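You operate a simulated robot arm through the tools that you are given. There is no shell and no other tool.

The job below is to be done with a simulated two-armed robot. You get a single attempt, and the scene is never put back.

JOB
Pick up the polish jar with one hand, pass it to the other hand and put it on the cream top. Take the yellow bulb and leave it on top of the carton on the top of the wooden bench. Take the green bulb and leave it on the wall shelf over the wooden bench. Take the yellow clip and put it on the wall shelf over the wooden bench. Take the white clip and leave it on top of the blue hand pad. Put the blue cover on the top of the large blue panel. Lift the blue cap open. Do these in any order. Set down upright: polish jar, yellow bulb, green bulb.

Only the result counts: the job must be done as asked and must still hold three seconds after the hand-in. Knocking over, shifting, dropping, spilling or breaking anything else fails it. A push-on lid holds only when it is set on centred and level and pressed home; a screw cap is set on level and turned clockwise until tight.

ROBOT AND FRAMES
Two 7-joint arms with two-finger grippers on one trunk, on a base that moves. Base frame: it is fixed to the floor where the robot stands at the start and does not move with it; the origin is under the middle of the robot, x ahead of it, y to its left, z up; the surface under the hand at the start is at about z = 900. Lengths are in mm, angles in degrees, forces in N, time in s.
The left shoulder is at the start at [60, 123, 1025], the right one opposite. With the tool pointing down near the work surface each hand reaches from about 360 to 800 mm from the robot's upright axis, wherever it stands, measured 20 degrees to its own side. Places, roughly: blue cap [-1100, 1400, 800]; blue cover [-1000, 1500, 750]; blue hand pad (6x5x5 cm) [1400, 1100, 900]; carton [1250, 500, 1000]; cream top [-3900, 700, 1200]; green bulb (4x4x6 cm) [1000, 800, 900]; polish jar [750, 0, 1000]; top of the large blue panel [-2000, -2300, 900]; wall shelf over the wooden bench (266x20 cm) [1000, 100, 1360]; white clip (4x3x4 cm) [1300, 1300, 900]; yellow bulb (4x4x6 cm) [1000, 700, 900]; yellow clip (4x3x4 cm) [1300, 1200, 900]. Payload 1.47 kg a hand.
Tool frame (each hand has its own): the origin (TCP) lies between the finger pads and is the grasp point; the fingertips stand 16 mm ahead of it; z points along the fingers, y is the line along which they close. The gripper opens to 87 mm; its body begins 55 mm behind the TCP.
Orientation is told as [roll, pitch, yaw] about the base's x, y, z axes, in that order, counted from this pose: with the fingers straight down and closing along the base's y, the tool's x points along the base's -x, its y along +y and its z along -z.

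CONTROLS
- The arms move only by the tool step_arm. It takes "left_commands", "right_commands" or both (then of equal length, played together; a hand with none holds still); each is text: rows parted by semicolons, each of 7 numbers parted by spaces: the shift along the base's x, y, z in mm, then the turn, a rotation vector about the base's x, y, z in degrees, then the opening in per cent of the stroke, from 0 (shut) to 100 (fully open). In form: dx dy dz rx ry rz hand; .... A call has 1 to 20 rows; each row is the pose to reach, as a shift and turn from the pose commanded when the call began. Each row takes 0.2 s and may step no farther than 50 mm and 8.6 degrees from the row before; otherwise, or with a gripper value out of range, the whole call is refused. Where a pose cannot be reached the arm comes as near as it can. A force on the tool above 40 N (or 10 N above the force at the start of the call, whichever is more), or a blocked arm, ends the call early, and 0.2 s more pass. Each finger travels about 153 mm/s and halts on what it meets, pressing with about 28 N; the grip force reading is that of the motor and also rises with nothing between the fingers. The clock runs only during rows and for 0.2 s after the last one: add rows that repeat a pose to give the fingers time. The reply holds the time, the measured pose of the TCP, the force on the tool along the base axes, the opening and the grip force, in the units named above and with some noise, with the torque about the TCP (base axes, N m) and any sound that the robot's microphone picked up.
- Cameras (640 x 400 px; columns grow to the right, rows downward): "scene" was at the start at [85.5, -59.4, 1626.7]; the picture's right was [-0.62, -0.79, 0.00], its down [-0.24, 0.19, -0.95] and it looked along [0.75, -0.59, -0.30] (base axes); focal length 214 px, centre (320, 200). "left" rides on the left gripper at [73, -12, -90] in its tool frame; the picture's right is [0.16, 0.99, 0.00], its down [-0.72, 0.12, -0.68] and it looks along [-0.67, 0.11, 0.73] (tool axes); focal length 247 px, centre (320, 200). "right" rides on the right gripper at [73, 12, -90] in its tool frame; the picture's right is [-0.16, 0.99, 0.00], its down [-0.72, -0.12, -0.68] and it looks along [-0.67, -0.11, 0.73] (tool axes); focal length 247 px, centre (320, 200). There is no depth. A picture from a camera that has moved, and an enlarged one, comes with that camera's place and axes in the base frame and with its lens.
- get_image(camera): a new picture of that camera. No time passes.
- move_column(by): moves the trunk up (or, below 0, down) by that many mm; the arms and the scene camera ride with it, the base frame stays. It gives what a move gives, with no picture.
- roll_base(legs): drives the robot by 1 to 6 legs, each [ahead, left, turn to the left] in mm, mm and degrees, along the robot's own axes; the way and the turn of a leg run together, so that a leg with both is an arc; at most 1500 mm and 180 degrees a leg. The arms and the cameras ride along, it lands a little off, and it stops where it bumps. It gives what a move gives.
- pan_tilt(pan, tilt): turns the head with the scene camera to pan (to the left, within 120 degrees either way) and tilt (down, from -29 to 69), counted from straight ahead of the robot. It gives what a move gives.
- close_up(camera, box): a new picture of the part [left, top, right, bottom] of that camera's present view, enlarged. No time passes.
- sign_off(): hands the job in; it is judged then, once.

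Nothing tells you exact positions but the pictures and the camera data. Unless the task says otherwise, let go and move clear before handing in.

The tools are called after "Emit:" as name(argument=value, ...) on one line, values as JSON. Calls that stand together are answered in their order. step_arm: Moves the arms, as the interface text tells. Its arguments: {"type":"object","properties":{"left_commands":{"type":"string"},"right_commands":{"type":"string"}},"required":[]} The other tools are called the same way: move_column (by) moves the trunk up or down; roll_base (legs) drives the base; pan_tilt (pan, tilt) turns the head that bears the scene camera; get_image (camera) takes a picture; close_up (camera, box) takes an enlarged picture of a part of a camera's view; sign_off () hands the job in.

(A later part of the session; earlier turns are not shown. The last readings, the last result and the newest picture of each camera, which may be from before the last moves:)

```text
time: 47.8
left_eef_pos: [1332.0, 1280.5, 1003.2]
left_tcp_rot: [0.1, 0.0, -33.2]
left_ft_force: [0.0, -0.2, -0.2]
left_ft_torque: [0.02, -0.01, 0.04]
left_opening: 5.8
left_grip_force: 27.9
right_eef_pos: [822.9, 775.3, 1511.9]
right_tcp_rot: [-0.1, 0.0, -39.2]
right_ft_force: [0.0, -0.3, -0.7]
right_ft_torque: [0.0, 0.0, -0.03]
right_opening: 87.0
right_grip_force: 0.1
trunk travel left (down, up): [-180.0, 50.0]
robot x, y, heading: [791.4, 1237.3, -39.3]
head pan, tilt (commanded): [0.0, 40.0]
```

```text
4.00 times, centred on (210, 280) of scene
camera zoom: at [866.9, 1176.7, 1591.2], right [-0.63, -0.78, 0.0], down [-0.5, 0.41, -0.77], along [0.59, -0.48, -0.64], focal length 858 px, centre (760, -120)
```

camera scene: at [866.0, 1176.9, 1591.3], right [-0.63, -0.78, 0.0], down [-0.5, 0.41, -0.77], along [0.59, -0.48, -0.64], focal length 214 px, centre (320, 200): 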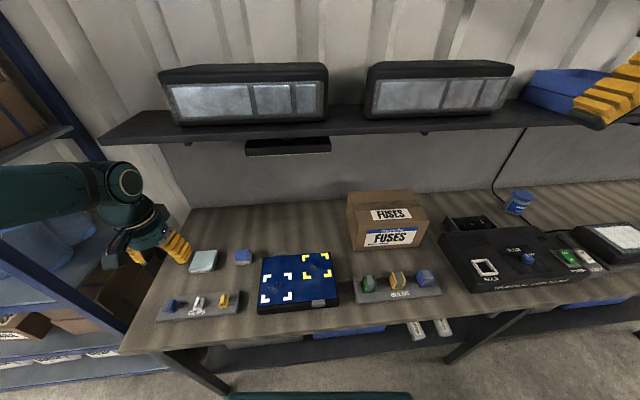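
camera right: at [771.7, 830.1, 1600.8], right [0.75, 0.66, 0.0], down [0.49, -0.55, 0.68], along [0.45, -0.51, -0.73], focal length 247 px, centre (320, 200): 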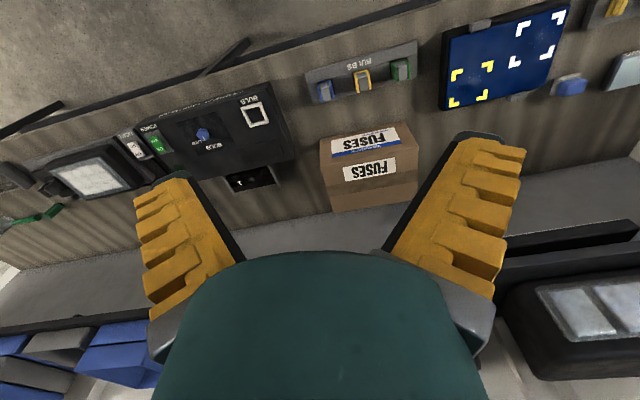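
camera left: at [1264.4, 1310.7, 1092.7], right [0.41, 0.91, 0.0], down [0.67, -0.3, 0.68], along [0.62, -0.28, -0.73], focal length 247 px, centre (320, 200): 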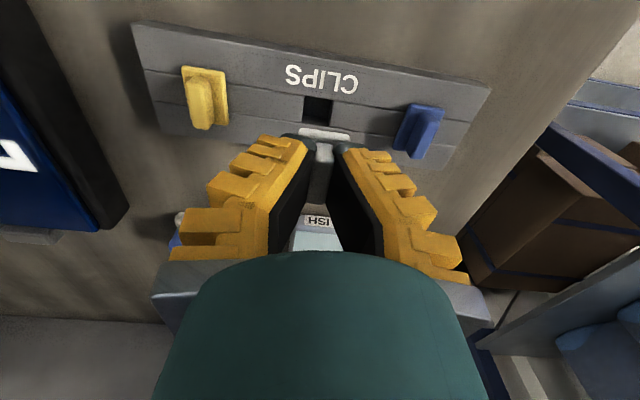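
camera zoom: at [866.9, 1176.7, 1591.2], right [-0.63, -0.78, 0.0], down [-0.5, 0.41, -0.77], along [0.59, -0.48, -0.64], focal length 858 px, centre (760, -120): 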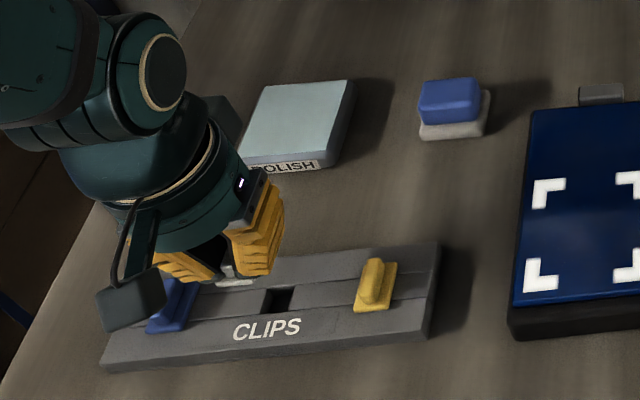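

The clip came out cleanly; it has a stem that sat in a slot. Next I'll carry it at height towards the blue hand pad near [1401, 1098] and look.

Emit:
step_arm(left_commands="0 0 40 0 0 0 0; 5 -15 75 0 0 0 0; 18 -48 97 0 0 0 0; 31 -82 97 0 0 0 0; 44 -116 97 0 0 0 0; 52 -137 97 0 0 0 0; 58 -155 97 0 0 0 0; 58 -155 97 0 0 0 0")

Emit:
get_image(camera="left")

Emit:
close_up(camera="scene", box=[160, 180, 320, 280])

```text
time: 49.6
left_eef_pos: [1388.1, 1122.1, 1101.8]
left_tcp_rot: [0.0, 0.0, -33.2]
left_ft_force: [1.2, -0.1, 0.1]
left_ft_torque: [-0.03, -0.01, -0.01]
left_opening: 6.1
left_grip_force: 27.9
right_eef_pos: [821.8, 775.6, 1511.5]
right_tcp_rot: [0.1, 0.0, -39.2]
right_ft_force: [0.2, -0.5, 0.5]
right_ft_torque: [-0.04, -0.03, 0.0]
right_opening: 87.2
right_grip_force: 0.0
trunk travel left (down, up): [-180.0, 50.0]
robot x, y, heading: [792.3, 1241.1, -39.1]
head pan, tilt (commanded): [0.0, 40.0]
```

```text
taken
camera left: at [1321.4, 1153.0, 1191.4], right [0.41, 0.91, 0.0], down [0.67, -0.3, 0.68], along [0.62, -0.28, -0.73], focal length 247 px, centre (320, 200)
```

left: 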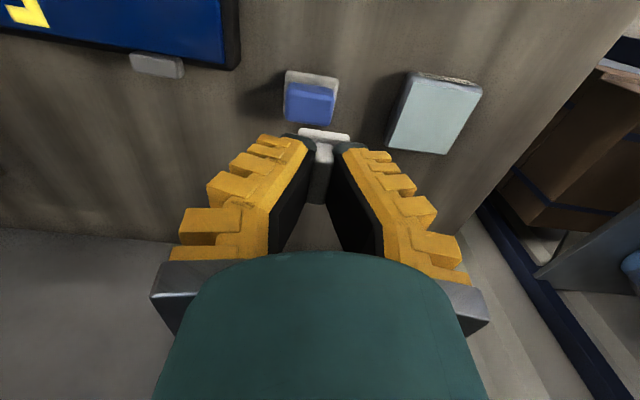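

```text
4.00 times, centred on (240, 230) of scene
camera zoom: at [866.4, 1177.4, 1591.3], right [-0.63, -0.78, 0.0], down [-0.5, 0.41, -0.77], along [0.59, -0.48, -0.64], focal length 858 px, centre (640, 80)
```

zoom: 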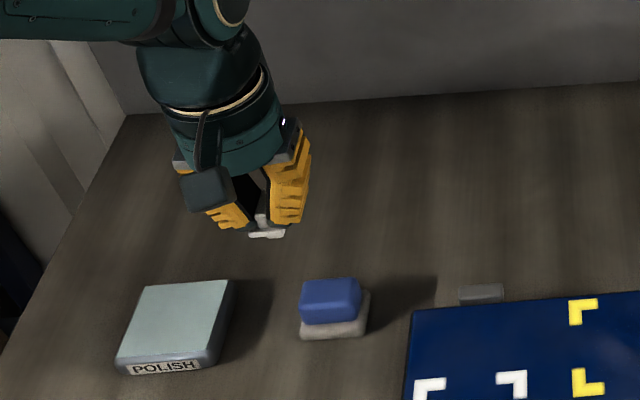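

Emit:
close_up(camera="scene", box=[212, 222, 244, 242])

Emit:
close_up(camera="left", box=[260, 70, 380, 145])

Emit:
close_up(camera="scene", box=[150, 270, 250, 332])

```text
16.00 times, centred on (228, 232) of scene
camera zoom: at [866.4, 1177.4, 1591.3], right [-0.63, -0.78, 0.0], down [-0.5, 0.41, -0.77], along [0.59, -0.48, -0.64], focal length 3432 px, centre (1792, -312)
```

zoom: 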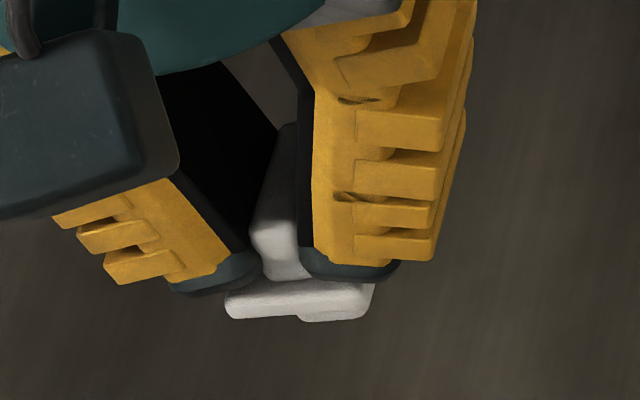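

```text
5.33 times, centred on (320, 108) of left
camera zoom: at [1321.4, 1153.0, 1191.4], right [0.41, 0.91, 0.0], down [0.67, -0.3, 0.68], along [0.62, -0.28, -0.73], focal length 1317 px, centre (320, 693)
```

zoom: 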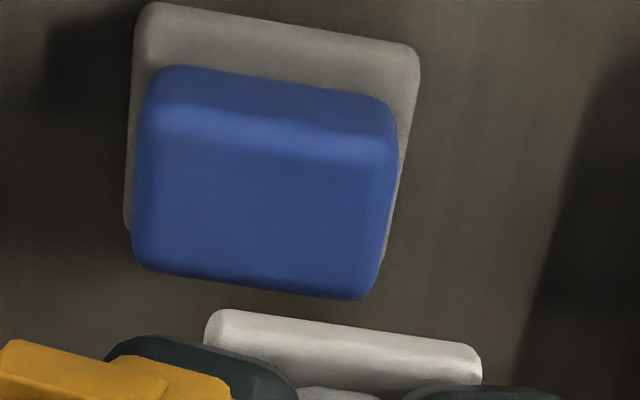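

```text
6.40 times, centred on (200, 301) of scene
camera zoom: at [866.4, 1177.4, 1591.3], right [-0.63, -0.78, 0.0], down [-0.5, 0.41, -0.77], along [0.59, -0.48, -0.64], focal length 1373 px, centre (1088, -446)
```

zoom: 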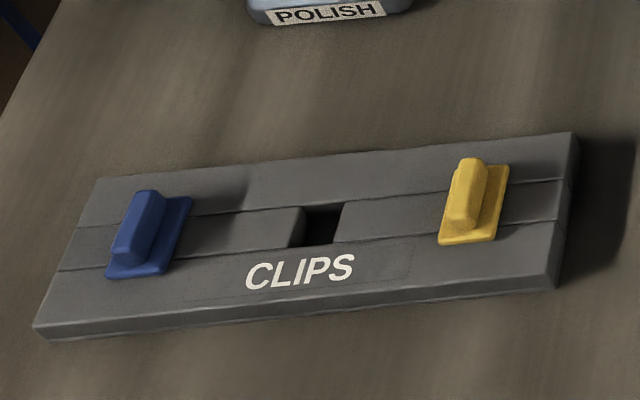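

Emit:
step_arm(left_commands="10 -9 -20 0 0 0 0; 19 -17 -50 0 0 0 0; 19 -17 -70 0 0 0 0; 19 -17 -70 0 0 0 0")

Emit:
get_image(camera="left")

Emit:
close_up(camera="left", box=[260, 90, 380, 165])

Emit:
close_up(camera="scene", box=[200, 220, 280, 270])

```text
time: 50.6
left_eef_pos: [1406.4, 1108.8, 1030.2]
left_tcp_rot: [0.0, 0.0, -33.2]
left_ft_force: [-0.2, -0.1, -0.1]
left_ft_torque: [0.0, -0.01, -0.03]
left_opening: 5.8
left_grip_force: 28.0
right_eef_pos: [821.6, 775.3, 1511.9]
right_tcp_rot: [0.0, 0.0, -39.1]
right_ft_force: [0.0, 0.2, 0.0]
right_ft_torque: [0.01, -0.01, -0.01]
right_opening: 86.9
right_grip_force: 0.0
trunk travel left (down, up): [-180.0, 50.0]
robot x, y, heading: [794.9, 1237.5, -39.3]
head pan, tilt (commanded): [0.0, 40.0]
```

```text
taken
camera left: at [1339.3, 1137.9, 1121.1], right [0.41, 0.91, 0.0], down [0.67, -0.3, 0.68], along [0.62, -0.28, -0.73], focal length 247 px, centre (320, 200)
```

left: 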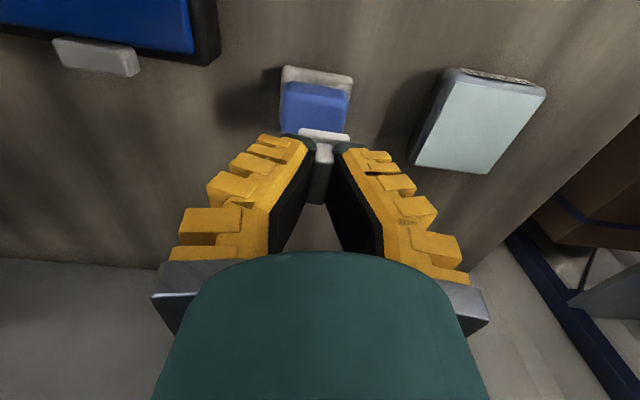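

```text
5.33 times, centred on (320, 128) of left
camera zoom: at [1339.3, 1137.9, 1121.1], right [0.41, 0.91, 0.0], down [0.67, -0.3, 0.68], along [0.62, -0.28, -0.73], focal length 1317 px, centre (320, 587)
```

zoom: 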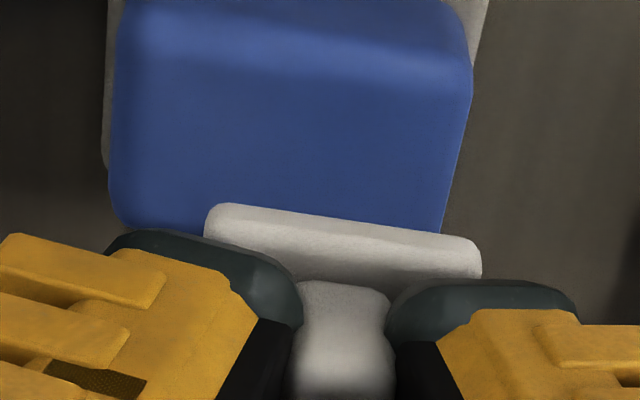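

```text
8.00 times, centred on (240, 245) of scene
camera zoom: at [866.4, 1176.9, 1591.3], right [-0.63, -0.78, 0.0], down [-0.5, 0.41, -0.77], along [0.59, -0.48, -0.64], focal length 1716 px, centre (960, -160)
```

zoom: 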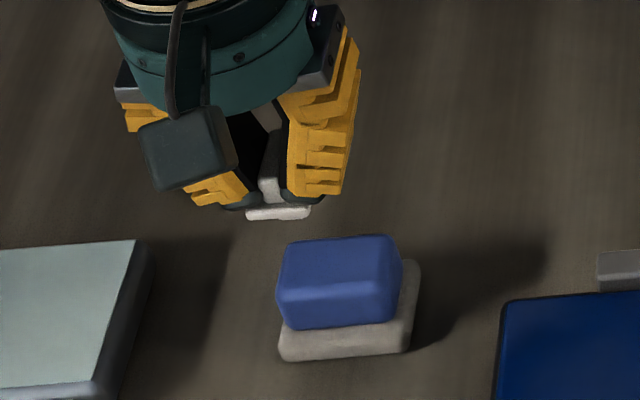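

The pad's blue top is centred at about [1410, 1100], z≈945, so the clip needs to shift about 3, -9 mm. I'll do that and lower in small steps.

Emit:
step_arm(left_commands="3 -9 -5 0 0 0 0; 3 -9 -20 0 0 0 0; 3 -9 -30 0 0 0 0; 3 -9 -30 0 0 0 0")

Emit:
close_up(camera="scene", box=[210, 230, 274, 270])

Emit:
close_up(camera="left", box=[250, 80, 390, 168])

```text
time: 51.6
left_eef_pos: [1409.1, 1099.1, 1001.1]
left_tcp_rot: [0.0, 0.0, -33.3]
left_ft_force: [-0.7, 0.2, 0.3]
left_ft_torque: [-0.02, -0.01, 0.03]
left_opening: 6.1
left_grip_force: 28.1
right_eef_pos: [822.4, 775.5, 1512.1]
right_tcp_rot: [-0.1, -0.1, -39.2]
right_ft_force: [-0.3, -0.3, 0.1]
right_ft_torque: [0.0, -0.02, 0.02]
right_opening: 87.0
right_grip_force: 0.2
trunk travel left (down, up): [-180.0, 50.0]
robot x, y, heading: [793.9, 1236.6, -39.3]
head pan, tilt (commanded): [0.0, 40.0]
```

```text
10.00 times, centred on (242, 250) of scene
camera zoom: at [866.3, 1177.0, 1591.3], right [-0.63, -0.78, 0.0], down [-0.5, 0.41, -0.77], along [0.59, -0.48, -0.64], focal length 2145 px, centre (1100, -300)
```

zoom: 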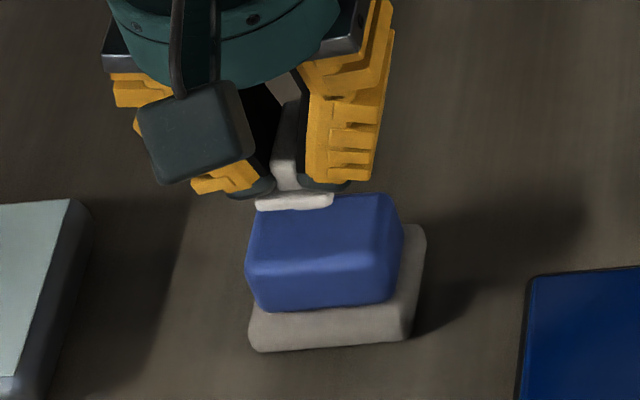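

```text
4.55 times, centred on (320, 124) of left
camera zoom: at [1341.8, 1128.2, 1090.7], right [0.41, 0.91, 0.0], down [0.67, -0.3, 0.68], along [0.62, -0.28, -0.73], focal length 1123 px, centre (320, 546)
```

zoom: 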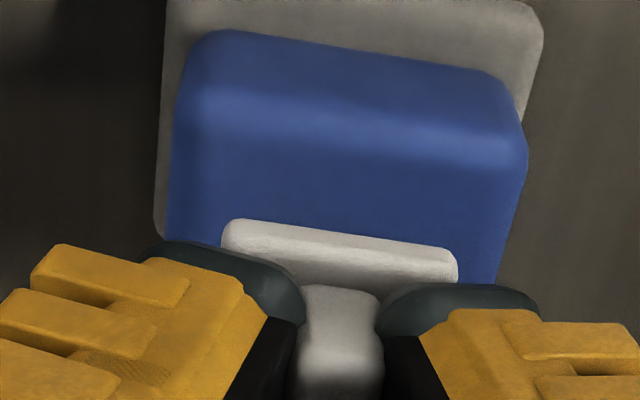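

Emit:
step_arm(left_commands="0 0 -3 0 0 0 0; 0 0 -6 0 0 0 0; 0 0 -9 0 0 0 0; 0 0 -12 0 0 0 0; 0 0 -12 0 0 0 0")

Emit:
close_up(camera="scene", box=[210, 230, 274, 270])

```text
time: 52.8
left_eef_pos: [1411.2, 1098.9, 987.0]
left_tcp_rot: [0.0, 0.0, -33.2]
left_ft_force: [0.3, -0.6, 0.3]
left_ft_torque: [0.0, -0.03, -0.01]
left_opening: 6.0
left_grip_force: 28.2
right_eef_pos: [822.6, 775.8, 1511.9]
right_tcp_rot: [0.0, 0.1, -39.3]
right_ft_force: [1.0, 0.2, 0.8]
right_ft_torque: [0.0, -0.01, 0.02]
right_opening: 87.1
right_grip_force: 0.1
trunk travel left (down, up): [-180.0, 50.0]
robot x, y, heading: [791.9, 1239.6, -38.9]
head pan, tilt (commanded): [0.0, 40.0]
```

```text
10.00 times, centred on (242, 250) of scene
camera zoom: at [866.5, 1176.9, 1591.3], right [-0.63, -0.78, 0.0], down [-0.5, 0.41, -0.77], along [0.59, -0.48, -0.64], focal length 2145 px, centre (1100, -300)
```

zoom: 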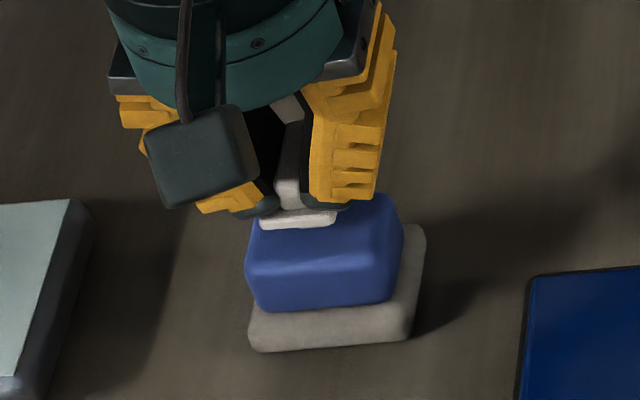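

Emit:
step_arm(left_commands="0 0 -2 0 0 0 0; 0 0 -4 0 0 0 0; 0 0 -6 0 0 0 0; 0 0 -6 0 0 0 0")

Emit:
close_up(camera="scene", box=[210, 230, 274, 270])

```text
time: 53.8
left_eef_pos: [1410.4, 1097.4, 981.2]
left_tcp_rot: [0.0, -0.2, -33.3]
left_ft_force: [1.9, 0.5, 9.4]
left_ft_torque: [-0.03, -0.05, -0.01]
left_opening: 5.8
left_grip_force: 27.9
right_eef_pos: [822.5, 775.1, 1511.8]
right_tcp_rot: [0.0, -0.1, -39.3]
right_ft_force: [0.1, 0.2, -0.4]
right_ft_torque: [0.0, 0.02, -0.02]
right_opening: 87.1
right_grip_force: 0.1
trunk travel left (down, up): [-180.0, 50.0]
robot x, y, heading: [790.4, 1235.2, -39.0]
head pan, tilt (commanded): [0.0, 40.0]
```

```text
10.00 times, centred on (242, 250) of scene
camera zoom: at [865.7, 1177.0, 1591.4], right [-0.63, -0.78, 0.0], down [-0.5, 0.41, -0.77], along [0.59, -0.48, -0.64], focal length 2145 px, centre (1100, -300)
```

zoom: 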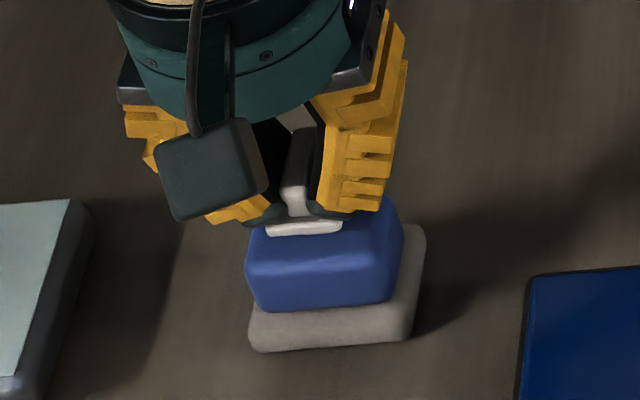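

Contact was felt at TCP z≈982 with almost no torque, so the clip's stub is resting squarely on the pad. I'll relieve the pressure, open gently and rise.

Emit:
step_arm(left_commands="0 0 1.5 0 0 0 0; 0 0 1.5 0 0 0 10; 0 0 1.5 0 0 0 20; 0 0 1.5 0 0 0 32; 0 0 1.5 0 0 0 32; 0 0 10 0 0 0 32; 0 0 30 0 0 0 32; 0 0 60 0 0 0 32; 0 0 100 0 0 0 40; 0 0 100 0 0 0 40")

Emit:
close_up(camera="scene", box=[200, 220, 290, 276])

Emit:
get_image(camera="left")

```text
time: 56.0
left_eef_pos: [1412.7, 1098.0, 1082.4]
left_tcp_rot: [0.0, -0.1, -33.2]
left_ft_force: [-0.8, 0.0, 0.3]
left_ft_torque: [0.0, 0.02, -0.01]
left_opening: 40.6
left_grip_force: 4.3
right_eef_pos: [822.1, 773.5, 1512.0]
right_tcp_rot: [0.0, 0.0, -39.3]
right_ft_force: [-0.4, -0.1, -0.5]
right_ft_torque: [0.0, 0.02, 0.01]
right_opening: 87.0
right_grip_force: 0.0
trunk travel left (down, up): [-180.0, 50.0]
robot x, y, heading: [790.7, 1236.5, -39.3]
head pan, tilt (commanded): [0.0, 40.0]
```

```text
7.11 times, centred on (245, 248) of scene
camera zoom: at [867.2, 1176.5, 1591.2], right [-0.63, -0.78, 0.0], down [-0.5, 0.41, -0.77], along [0.59, -0.48, -0.64], focal length 1525 px, centre (853, -141)
```

zoom: 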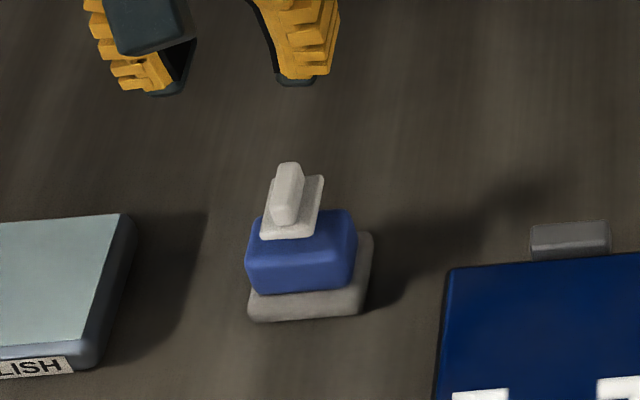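

```text
taken
camera left: at [1345.3, 1126.9, 1173.3], right [0.41, 0.91, 0.0], down [0.67, -0.3, 0.68], along [0.62, -0.28, -0.73], focal length 247 px, centre (320, 200)
```

left: 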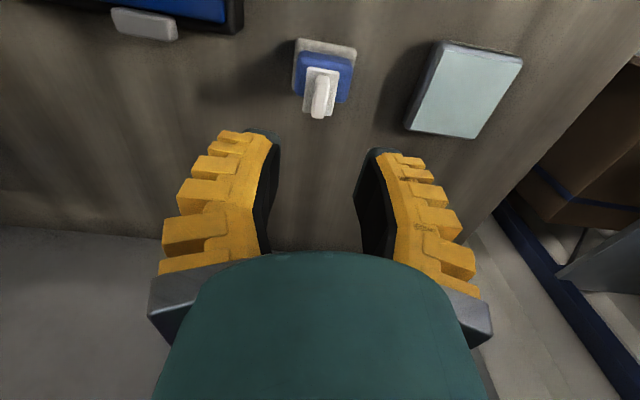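

The white clip is resting on the hand pad. Next is the yellow clip at about [1290, 1215]; I'll move the left hand above it.

Emit:
step_arm(left_commands="-30 29 5 0 0 0 45; -62 59 5 0 0 0 45; -94 89 0 0 0 0 45; -123 117 0 0 0 0 45; -123 117 -45 0 0 0 45; -123 117 -90 0 0 0 45; -123 117 -90 0 0 0 45")

Emit:
get_image(camera="left")

Emit:
close_up(camera="left", box=[220, 60, 420, 185])

```text
time: 57.6
left_eef_pos: [1285.5, 1214.5, 994.2]
left_tcp_rot: [-0.1, 0.0, -33.2]
left_ft_force: [0.3, -0.4, 0.5]
left_ft_torque: [-0.01, 0.03, -0.02]
left_opening: 45.0
left_grip_force: 4.3
right_eef_pos: [822.0, 775.5, 1511.4]
right_tcp_rot: [-0.1, -0.1, -39.2]
right_ft_force: [-0.3, 0.0, -0.5]
right_ft_torque: [0.04, -0.03, 0.02]
right_opening: 87.0
right_grip_force: 0.1
trunk travel left (down, up): [-180.0, 50.0]
robot x, y, heading: [790.1, 1239.2, -39.1]
head pan, tilt (commanded): [0.0, 40.0]
```

```text
taken
camera left: at [1219.2, 1244.3, 1084.4], right [0.41, 0.91, 0.0], down [0.67, -0.3, 0.68], along [0.62, -0.28, -0.73], focal length 247 px, centre (320, 200)
```

left: 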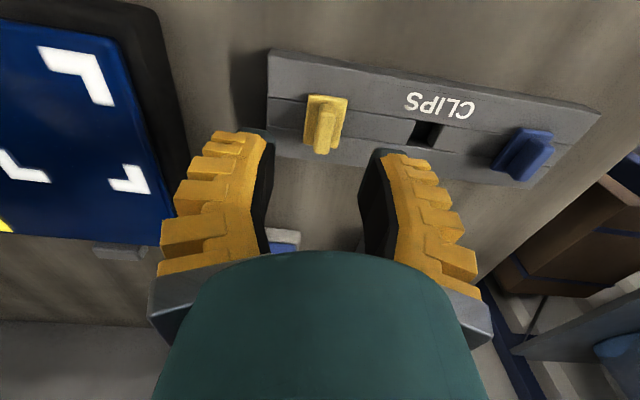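

```text
3.20 times, centred on (320, 122) of left
camera zoom: at [1219.2, 1244.3, 1084.4], right [0.41, 0.91, 0.0], down [0.67, -0.3, 0.68], along [0.62, -0.28, -0.73], focal length 790 px, centre (320, 448)
```

zoom: 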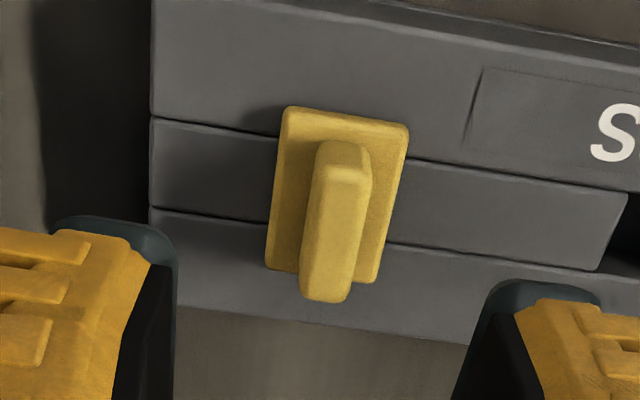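

Emit:
step_arm(left_commands="3 0 -12 0 0 0 45; 3 0 -27 0 0 0 45; 3 0 -42 0 0 0 45; 3 0 -52 0 0 0 45; 3 0 -52 0 0 0 45")

Emit:
get_image(camera="left")

```text
time: 58.8
left_eef_pos: [1290.5, 1214.3, 942.0]
left_tcp_rot: [0.0, 0.0, -33.1]
left_ft_force: [0.9, -0.5, 0.7]
left_ft_torque: [0.02, 0.01, -0.02]
left_opening: 44.9
left_grip_force: 3.8
right_eef_pos: [822.5, 775.0, 1511.9]
right_tcp_rot: [0.0, 0.1, -39.1]
right_ft_force: [0.1, -0.6, -0.2]
right_ft_torque: [-0.02, 0.01, 0.0]
right_opening: 86.8
right_grip_force: 0.0
trunk travel left (down, up): [-180.0, 50.0]
robot x, y, heading: [794.8, 1237.9, -39.1]
head pan, tilt (commanded): [0.0, 40.0]
```

```text
taken
camera left: at [1224.0, 1245.6, 1031.7], right [0.41, 0.91, 0.0], down [0.67, -0.3, 0.68], along [0.62, -0.28, -0.73], focal length 247 px, centre (320, 200)
```

left: 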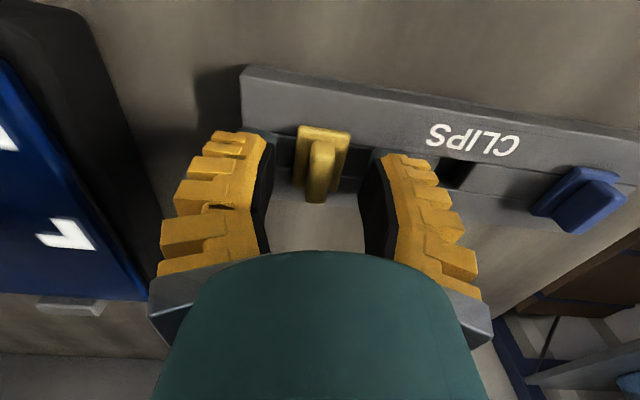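

Emit:
step_arm(left_commands="0 0 0 0 0 0 30; 0 0 0 0 0 0 15; 0 0 0 0 0 0 0; 0 0 0 0 0 0 0; 0 0 20 0 0 0 0; 0 0 60 0 0 0 0; 0 0 108 0 0 0 0; 0 0 158 0 0 0 0; 0 0 158 0 0 0 0")

Emit:
get_image(camera="left")

Emit:
get_image(camera="scene")

```text
time: 60.8
left_eef_pos: [1290.9, 1215.9, 1098.9]
left_tcp_rot: [0.0, 0.0, -33.2]
left_ft_force: [0.5, 0.4, -0.6]
left_ft_torque: [-0.01, -0.01, 0.0]
left_opening: 6.0
left_grip_force: 27.7
right_eef_pos: [822.9, 774.2, 1511.5]
right_tcp_rot: [0.0, -0.1, -39.1]
right_ft_force: [0.5, -0.7, 0.4]
right_ft_torque: [0.02, -0.02, -0.04]
right_opening: 87.1
right_grip_force: 0.1
trunk travel left (down, up): [-180.0, 50.0]
robot x, y, heading: [790.7, 1236.1, -39.2]
head pan, tilt (commanded): [0.0, 40.0]
```

```text
taken
camera left: at [1224.2, 1245.2, 1190.0], right [0.41, 0.91, 0.0], down [0.67, -0.3, 0.68], along [0.62, -0.28, -0.73], focal length 247 px, centre (320, 200)
```

left: 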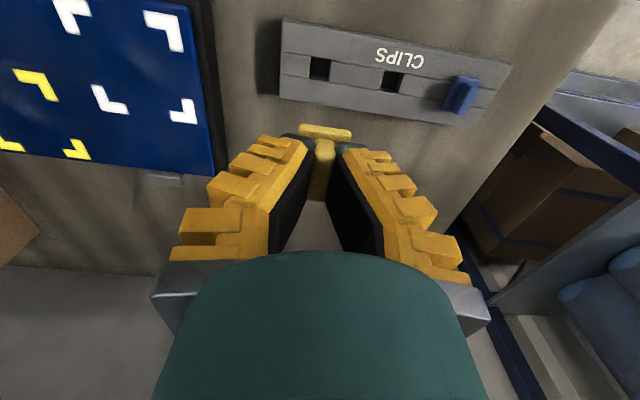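

```text
taken
camera scene: at [867.3, 1176.4, 1591.2], right [-0.63, -0.78, 0.0], down [-0.5, 0.41, -0.77], along [0.59, -0.48, -0.64], focal length 214 px, centre (320, 200)
```

scene: 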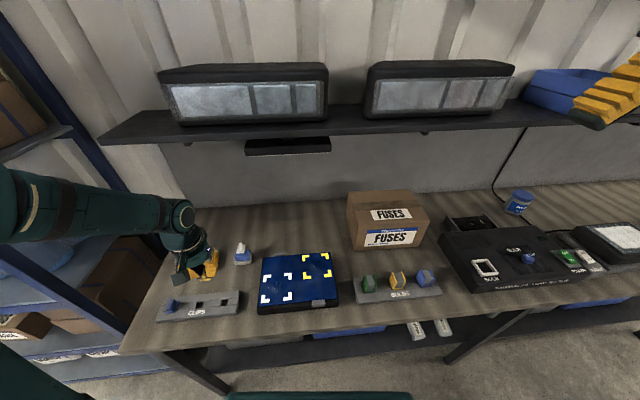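

The yellow clip is held. I'll raise the left hand to a safe parked height, then use the right hand to get the green bulb.

Emit:
step_arm(left_commands="-8 -2 45 0 0 0 0; -18 -5 92 0 0 0 0; -30 -8 138 0 0 0 0; -42 -11 184 0 0 0 0; -54 -15 230 0 0 0 0; -66 -18 276 0 0 0 0; -78 -21 322 0 0 0 0; -90 -24 368 0 0 0 0; -100 -27 400 0 0 -3 0; -100 -27 400 0 0 -6 0", right_commands="20 5 0 0 0 0 100; 45 10 0 0 0 0 100; 70 15 -10 0 0 0 100; 95 20 -40 0 0 0 100; 120 25 -80 0 0 0 100; 145 28 -120 0 0 0 100; 165 32 -160 0 0 0 100; 185 36 -200 0 0 0 100; 205 40 -240 0 0 0 100; 215 42 -285 0 0 0 100")

Emit:
get_image(camera="right")

Emit:
get_image(camera="scene")

```text
time: 63.0
left_eef_pos: [1191.7, 1188.8, 1499.1]
left_tcp_rot: [0.0, -0.1, -39.2]
left_ft_force: [0.7, -0.7, -0.5]
left_ft_torque: [0.0, 0.01, 0.0]
left_opening: 5.9
left_grip_force: 28.4
right_eef_pos: [1036.6, 819.8, 1227.9]
right_tcp_rot: [-0.1, 0.0, -39.2]
right_ft_force: [0.4, 0.2, -0.7]
right_ft_torque: [-0.02, 0.01, -0.01]
right_opening: 86.9
right_grip_force: 0.0
trunk travel left (down, up): [-180.0, 50.0]
robot x, y, heading: [794.1, 1238.4, -39.0]
head pan, tilt (commanded): [0.0, 40.0]
```

```text
taken
camera right: at [985.4, 873.6, 1316.5], right [0.75, 0.67, 0.0], down [0.49, -0.55, 0.68], along [0.45, -0.51, -0.73], focal length 247 px, centre (320, 200)
```

right: 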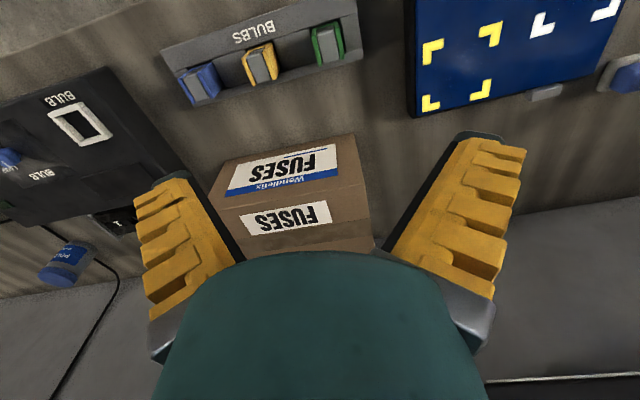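

```text
taken
camera scene: at [866.9, 1176.8, 1591.2], right [-0.63, -0.78, 0.0], down [-0.5, 0.41, -0.77], along [0.59, -0.48, -0.64], focal length 214 px, centre (320, 200)
```

scene: 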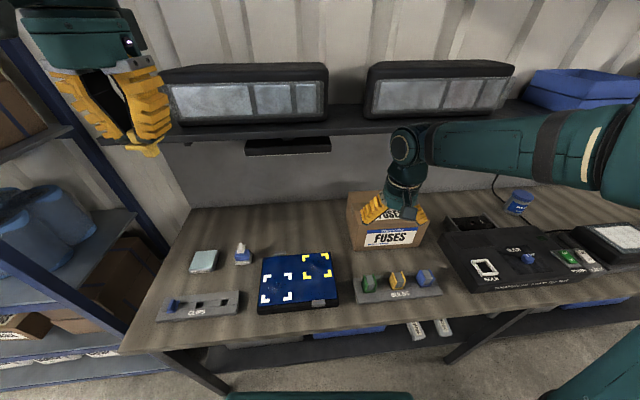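

Emit:
close_up(camera="right", box=[160, 0, 380, 137])

```text
2.91 times, centred on (270, 68) of right
camera zoom: at [985.4, 873.6, 1316.5], right [0.75, 0.67, 0.0], down [0.49, -0.55, 0.68], along [0.45, -0.51, -0.73], focal length 718 px, centre (466, 582)
```

zoom: 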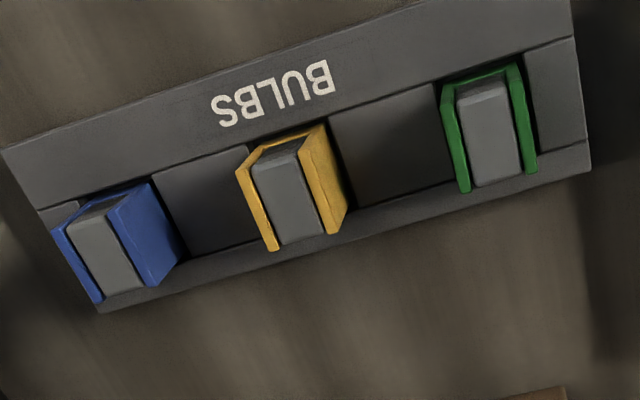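

The green bulb's top is near [1041, 830], and its rack is rotated about 5.6°. I'll align the right hand over it and descend part way.

Emit:
step_arm(right_commands="2 4 -40 0 0 2 85; 4 8 -80 0 0 4 75; 5 10 -120 0 0 5.6 70; 5 10 -160 0 0 5.6 70; 5 10 -178 0 0 5.6 70; 5 10 -178 0 0 5.6 70")

Emit:
get_image(camera="right")

Emit:
close_up(camera="right", box=[240, 50, 400, 150])

```text
time: 64.4
left_eef_pos: [1189.9, 1187.6, 1498.2]
left_tcp_rot: [-0.1, 0.1, -39.2]
left_ft_force: [-0.8, -0.6, 0.1]
left_ft_torque: [-0.01, 0.01, -0.02]
left_opening: 6.0
left_grip_force: 28.2
right_eef_pos: [1040.1, 828.6, 1048.2]
right_tcp_rot: [0.0, 0.0, -33.6]
right_ft_force: [0.2, 1.0, 0.5]
right_ft_torque: [0.04, -0.01, -0.01]
right_opening: 65.4
right_grip_force: 3.2
trunk travel left (down, up): [-180.0, 50.0]
robot x, y, heading: [789.8, 1242.9, -39.1]
head pan, tilt (commanded): [0.0, 40.0]
```

```text
taken
camera right: at [985.3, 878.6, 1137.4], right [0.68, 0.73, 0.0], down [0.54, -0.5, 0.68], along [0.5, -0.46, -0.73], focal length 247 px, centre (320, 200)
```

right: 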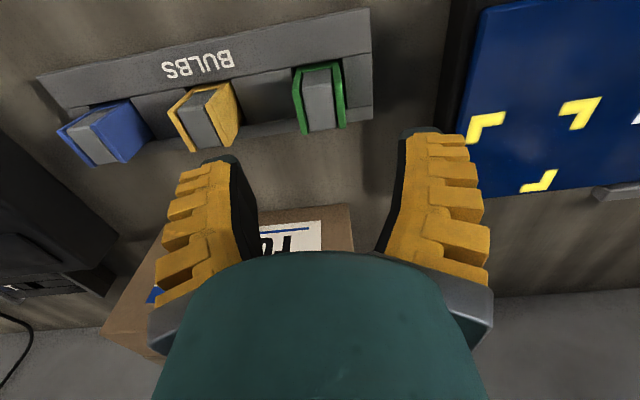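

```text
4.00 times, centred on (320, 100) of right
camera zoom: at [985.3, 878.6, 1137.4], right [0.68, 0.73, 0.0], down [0.54, -0.5, 0.68], along [0.5, -0.46, -0.73], focal length 988 px, centre (320, 600)
```

zoom: 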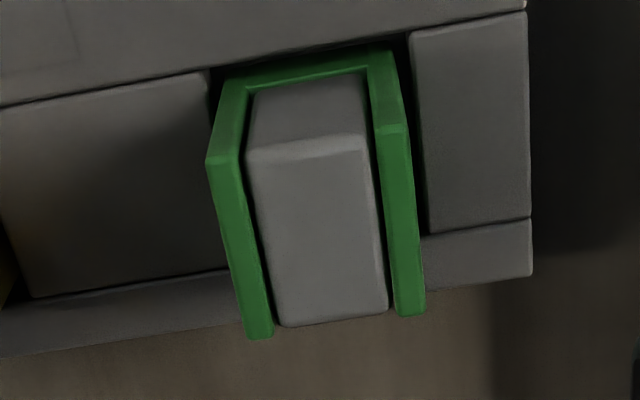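

Emit:
step_arm(right_commands="-2 2 -30 0 0 0 70; -2 2 -60 0 0 0 70; -2 2 -85 0 0 0 70; -2 2 -98 0 0 0 70; -2 2 -98 0 0 0 70")

Emit:
get_image(camera="right")

Emit:
close_up(camera="scene", box=[330, 220, 450, 310])

```text
time: 65.6
left_eef_pos: [1189.5, 1187.5, 1498.4]
left_tcp_rot: [0.1, 0.0, -39.1]
left_ft_force: [0.2, -0.4, 0.1]
left_ft_torque: [0.0, -0.01, 0.0]
left_opening: 6.2
left_grip_force: 27.9
right_eef_pos: [1040.3, 830.6, 949.9]
right_tcp_rot: [0.0, 0.0, -33.7]
right_ft_force: [-0.3, 0.0, 0.3]
right_ft_torque: [0.0, 0.0, -0.02]
right_opening: 65.4
right_grip_force: 3.1
trunk travel left (down, up): [-180.0, 50.0]
robot x, y, heading: [788.5, 1239.8, -39.3]
head pan, tilt (commanded): [0.0, 40.0]
```

```text
taken
camera right: at [983.5, 880.0, 1039.0], right [0.68, 0.73, 0.0], down [0.54, -0.5, 0.68], along [0.5, -0.46, -0.73], focal length 247 px, centre (320, 200)
```

right: 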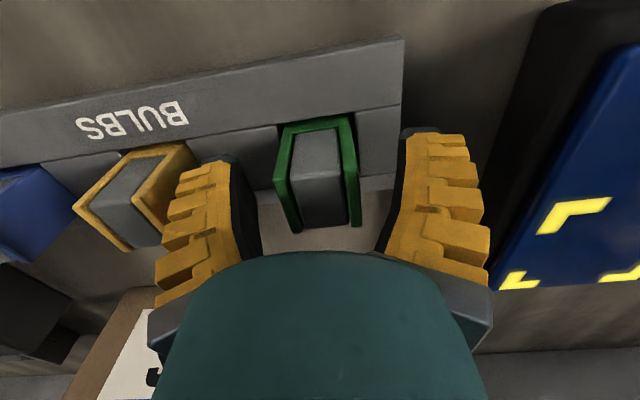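

```text
4.44 times, centred on (390, 265) of scene
camera zoom: at [866.3, 1176.9, 1591.3], right [-0.63, -0.78, 0.0], down [-0.5, 0.41, -0.77], along [0.59, -0.48, -0.64], focal length 953 px, centre (9, -89)
```

zoom: 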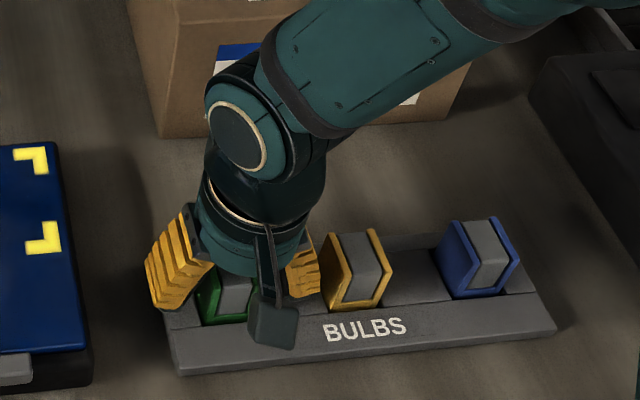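

Emit:
step_arm(right_commands="0 0 0 0 0 0 55; 0 0 0 0 0 0 42; 0 0 0 0 0 0 30; 0 0 0 0 0 0 20; 0 0 0 0 0 0 20; 0 0 0 0 0 0 20")

Emit:
get_image(camera="right")

```text
time: 67.0
left_eef_pos: [1189.8, 1188.5, 1498.2]
left_tcp_rot: [0.0, 0.0, -39.3]
left_ft_force: [-0.3, 0.0, -0.8]
left_ft_torque: [-0.01, 0.02, 0.0]
left_opening: 6.0
left_grip_force: 27.8
right_eef_pos: [1040.3, 830.0, 950.6]
right_tcp_rot: [0.1, -0.1, -33.6]
right_ft_force: [-0.6, -2.4, 12.2]
right_ft_torque: [-0.05, -0.02, 0.01]
right_opening: 31.3
right_grip_force: 28.3
trunk travel left (down, up): [-180.0, 50.0]
robot x, y, heading: [791.3, 1239.1, -39.1]
head pan, tilt (commanded): [0.0, 40.0]
```

```text
taken
camera right: at [983.5, 880.2, 1039.5], right [0.68, 0.73, 0.0], down [0.54, -0.5, 0.68], along [0.5, -0.46, -0.73], focal length 247 px, centre (320, 200)
```

right: 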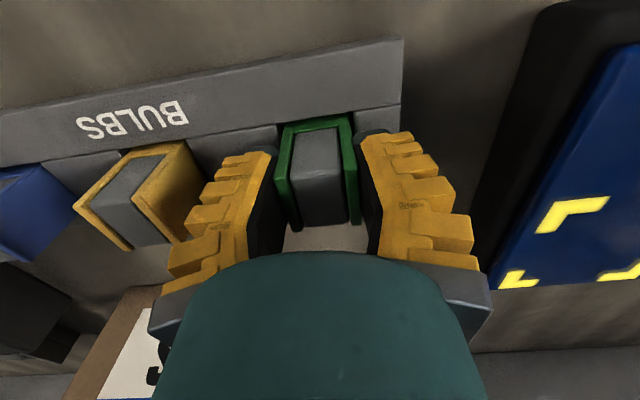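

Emit:
step_arm(right_commands="0 0 6 0 0 0 20; 0 0 15 0 0 0 20; 0 0 35 0 0 0 20; 0 0 70 0 0 0 20; 0 0 110 0 0 0 20; 0 0 150 0 0 0 20; 0 0 150 0 0 0 20")

Emit:
get_image(camera="right")

Emit:
close_up(camera="scene", box=[330, 180, 450, 300])

```text
time: 68.6
left_eef_pos: [1190.8, 1187.4, 1497.5]
left_tcp_rot: [0.0, 0.0, -39.3]
left_ft_force: [0.0, -0.4, 0.2]
left_ft_torque: [0.01, 0.0, 0.0]
left_opening: 5.8
left_grip_force: 28.1
right_eef_pos: [1043.2, 831.4, 1100.0]
right_tcp_rot: [0.1, 0.0, -33.7]
right_ft_force: [0.4, 0.1, -0.7]
right_ft_torque: [-0.03, 0.02, 0.01]
right_opening: 28.6
right_grip_force: 27.8
trunk travel left (down, up): [-180.0, 50.0]
robot x, y, heading: [792.7, 1237.6, -39.0]
head pan, tilt (commanded): [0.0, 40.0]
```

```text
taken
camera right: at [988.2, 880.7, 1188.6], right [0.68, 0.73, 0.0], down [0.54, -0.5, 0.68], along [0.5, -0.46, -0.73], focal length 247 px, centre (320, 200)
```

right: 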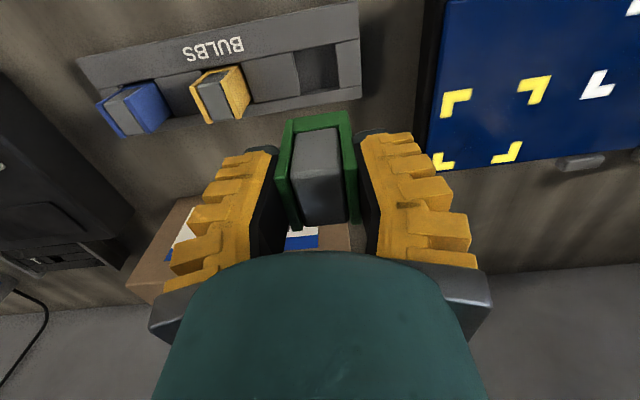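

```text
3.33 times, centred on (390, 240) of scene
camera zoom: at [867.0, 1176.4, 1591.2], right [-0.63, -0.78, 0.0], down [-0.5, 0.41, -0.77], along [0.59, -0.48, -0.64], focal length 715 px, centre (87, 67)
```

zoom: 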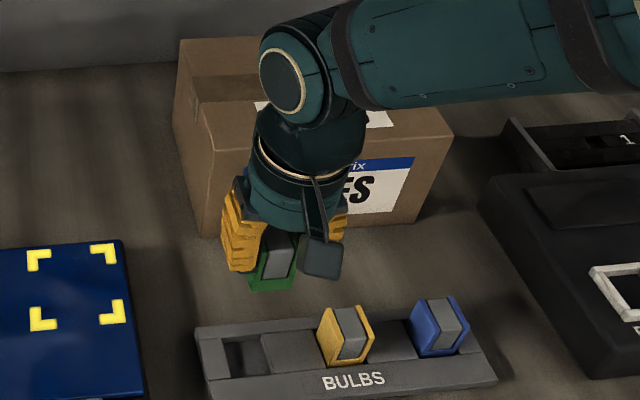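

The green bulb is held. I'll raise it back in front of the shelf and then study the shelf for a free spot.

Emit:
step_arm(right_commands="-13 4 44 0 0 0 20; -26 8 88 0 0 0 20; -39 13 132 0 0 0 20; -52 17 176 0 0 0 20; -65 21 220 0 0 0 20; -78 25 264 0 0 0 20; -91 29 308 0 0 0 20; -104 34 352 0 0 0 20; -114 37 396 0 0 -3 20; -114 37 396 0 0 -5.6 20")

Emit:
pan_tilt(pan=0, tilt=18)

Emit:
get_image(camera="scene")

Emit:
get_image(camera="left")

Emit:
get_image(camera="right")

```text
time: 70.8
left_eef_pos: [1190.7, 1187.4, 1498.4]
left_tcp_rot: [0.0, 0.0, -39.2]
left_ft_force: [0.3, 0.8, 0.0]
left_ft_torque: [0.01, -0.02, 0.03]
left_opening: 6.0
left_grip_force: 28.0
right_eef_pos: [928.5, 868.1, 1495.9]
right_tcp_rot: [0.0, 0.0, -39.4]
right_ft_force: [-0.4, 0.2, 0.0]
right_ft_torque: [0.03, 0.0, -0.03]
right_opening: 29.0
right_grip_force: 28.3
trunk travel left (down, up): [-180.0, 50.0]
robot x, y, heading: [790.1, 1237.0, -39.3]
head pan, tilt (commanded): [0.0, 40.0]
```

```text
time: 71.7
left_eef_pos: [1189.6, 1188.3, 1498.3]
left_tcp_rot: [-0.1, 0.0, -39.2]
left_ft_force: [0.3, -0.2, -0.8]
left_ft_torque: [-0.01, -0.01, 0.02]
left_opening: 5.8
left_grip_force: 27.9
right_eef_pos: [929.5, 867.7, 1496.6]
right_tcp_rot: [0.0, 0.0, -39.2]
right_ft_force: [-0.6, -0.2, -0.6]
right_ft_torque: [0.01, 0.01, -0.01]
right_opening: 28.8
right_grip_force: 28.5
trunk travel left (down, up): [-180.0, 50.0]
robot x, y, heading: [790.9, 1237.3, -39.0]
head pan, tilt (commanded): [0.0, 18.0]
```

```text
taken
camera scene: at [873.0, 1171.5, 1625.9], right [-0.63, -0.78, 0.0], down [-0.24, 0.2, -0.95], along [0.74, -0.6, -0.31], focal length 214 px, centre (320, 200)
```

scene: 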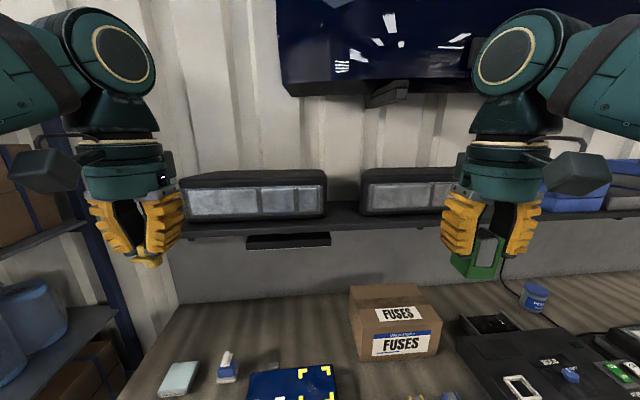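

```text
taken
camera left: at [1126.9, 1225.1, 1588.4], right [0.5, 0.87, 0.0], down [0.63, -0.37, 0.68], along [0.59, -0.34, -0.73], focal length 247 px, centre (320, 200)
```

left: 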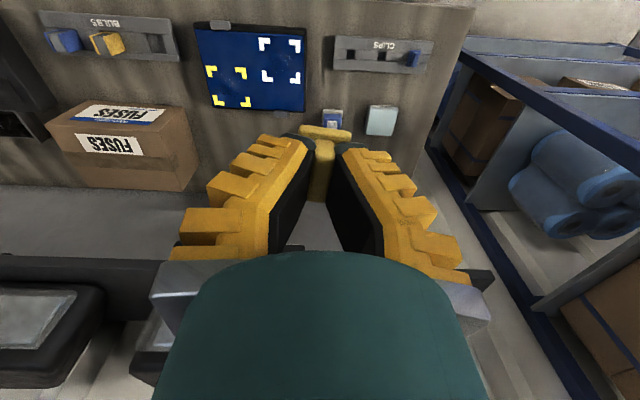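

```text
taken
camera right: at [878.2, 923.1, 1585.3], right [0.75, 0.67, 0.0], down [0.49, -0.55, 0.68], along [0.45, -0.51, -0.73], focal length 247 px, centre (320, 200)
```

right: 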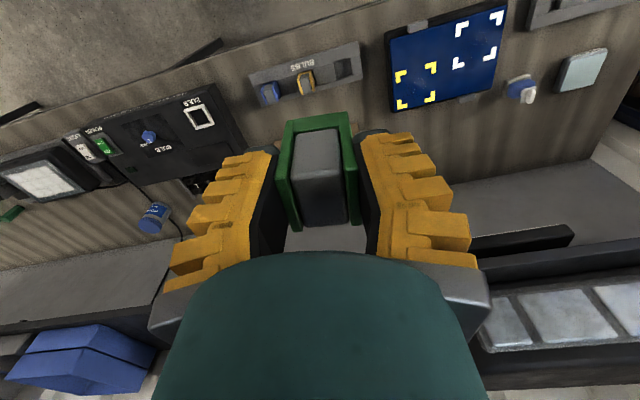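

Emit:
close_up(camera="scene", box=[160, 150, 360, 275])

Emit:
pan_tilt(pan=25, tilt=18)

Emit:
get_image(camera="scene")

```text
3.20 times, centred on (260, 212) of scene
camera zoom: at [873.0, 1171.5, 1625.9], right [-0.63, -0.78, 0.0], down [-0.24, 0.2, -0.95], along [0.74, -0.6, -0.31], focal length 686 px, centre (512, 160)
```

zoom: 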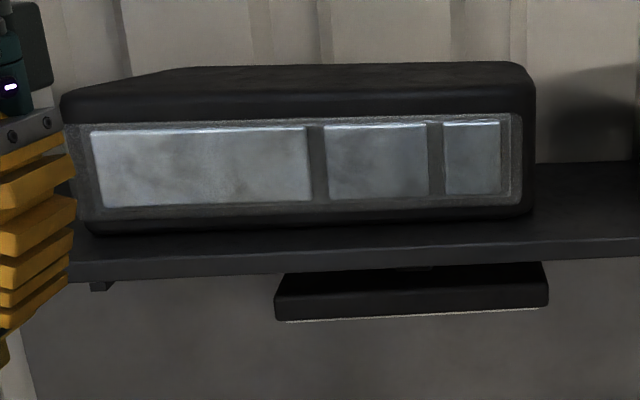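

```text
time: 72.6
left_eef_pos: [1190.7, 1187.0, 1496.7]
left_tcp_rot: [0.0, 0.0, -39.2]
left_ft_force: [-0.5, -0.2, 0.5]
left_ft_torque: [-0.01, 0.02, 0.0]
left_opening: 5.9
left_grip_force: 28.1
right_eef_pos: [929.6, 868.6, 1496.0]
right_tcp_rot: [0.0, 0.0, -39.3]
right_ft_force: [-0.1, -0.3, -0.4]
right_ft_torque: [-0.03, 0.01, 0.02]
right_opening: 28.9
right_grip_force: 28.3
trunk travel left (down, up): [-180.0, 50.0]
robot x, y, heading: [791.6, 1238.6, -39.3]
head pan, tilt (commanded): [25.0, 18.0]
```

```text
taken
camera scene: at [891.1, 1207.6, 1625.9], right [-0.25, -0.97, 0.0], down [-0.3, 0.08, -0.95], along [0.92, -0.23, -0.31], focal length 214 px, centre (320, 200)
```

scene: 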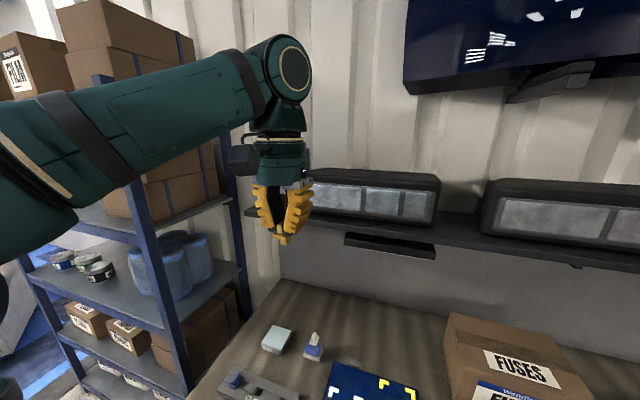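

The shelf front runs roughly square at heading -33.5°, about 645 mm ahead of the robot axis, with its surface at z≈1373. I'll look down to check base clearance before moving closer.

Emit:
pan_tilt(pan=0, tilt=69)

Emit:
get_image(camera="scene")

Emit:
pan_tilt(pan=50, tilt=55)

Emit:
get_image(camera="scene")

```text
time: 73.8
left_eef_pos: [1190.0, 1188.5, 1497.8]
left_tcp_rot: [0.0, 0.0, -39.2]
left_ft_force: [-0.3, 0.2, 0.6]
left_ft_torque: [-0.03, 0.0, 0.05]
left_opening: 6.1
left_grip_force: 28.2
right_eef_pos: [928.6, 868.7, 1496.1]
right_tcp_rot: [0.0, 0.0, -39.2]
right_ft_force: [-0.3, 0.1, 0.2]
right_ft_torque: [0.03, -0.05, 0.0]
right_opening: 28.9
right_grip_force: 27.9
trunk travel left (down, up): [-180.0, 50.0]
robot x, y, heading: [791.3, 1238.5, -39.1]
head pan, tilt (commanded): [0.0, 68.8]
```

```text
taken
camera scene: at [844.0, 1195.2, 1555.2], right [-0.63, -0.78, 0.0], down [-0.72, 0.59, -0.36], along [0.28, -0.23, -0.93], focal length 214 px, centre (320, 200)
```

scene: 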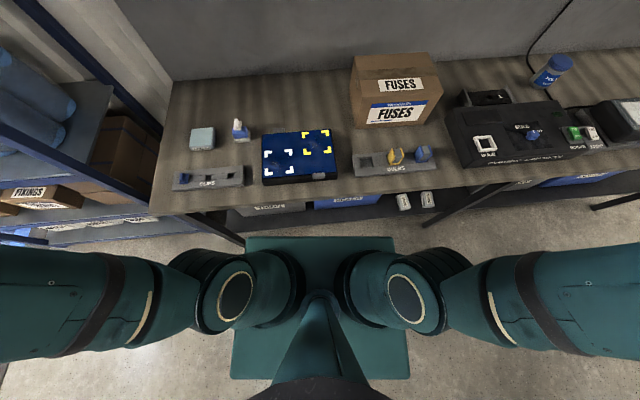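

```text
time: 75.0
left_eef_pos: [1190.1, 1187.5, 1498.2]
left_tcp_rot: [0.0, 0.0, -39.3]
left_ft_force: [-0.2, 0.6, -0.6]
left_ft_torque: [-0.02, -0.01, 0.01]
left_opening: 6.0
left_grip_force: 28.4
right_eef_pos: [929.3, 867.4, 1496.2]
right_tcp_rot: [0.0, -0.1, -39.1]
right_ft_force: [-0.7, 0.8, -0.7]
right_ft_torque: [0.0, 0.02, -0.04]
right_opening: 28.9
right_grip_force: 27.9
trunk travel left (down, up): [-180.0, 50.0]
robot x, y, heading: [791.0, 1236.5, -39.2]
head pan, tilt (commanded): [50.0, 55.0]
```

```text
taken
camera scene: at [871.5, 1244.0, 1570.6], right [0.19, -0.98, 0.0], down [-0.8, -0.15, -0.57], along [0.56, 0.11, -0.82], focal length 214 px, centre (320, 200)
```

scene: 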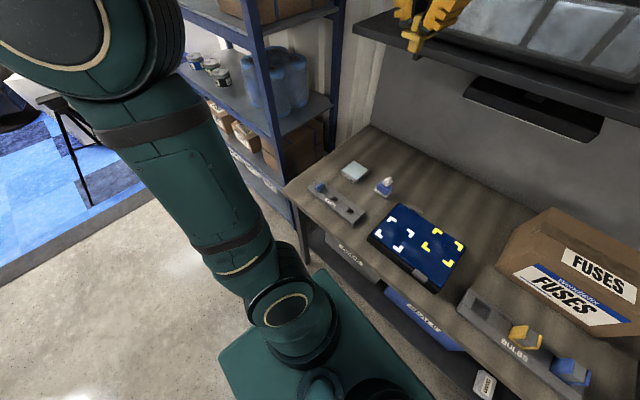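

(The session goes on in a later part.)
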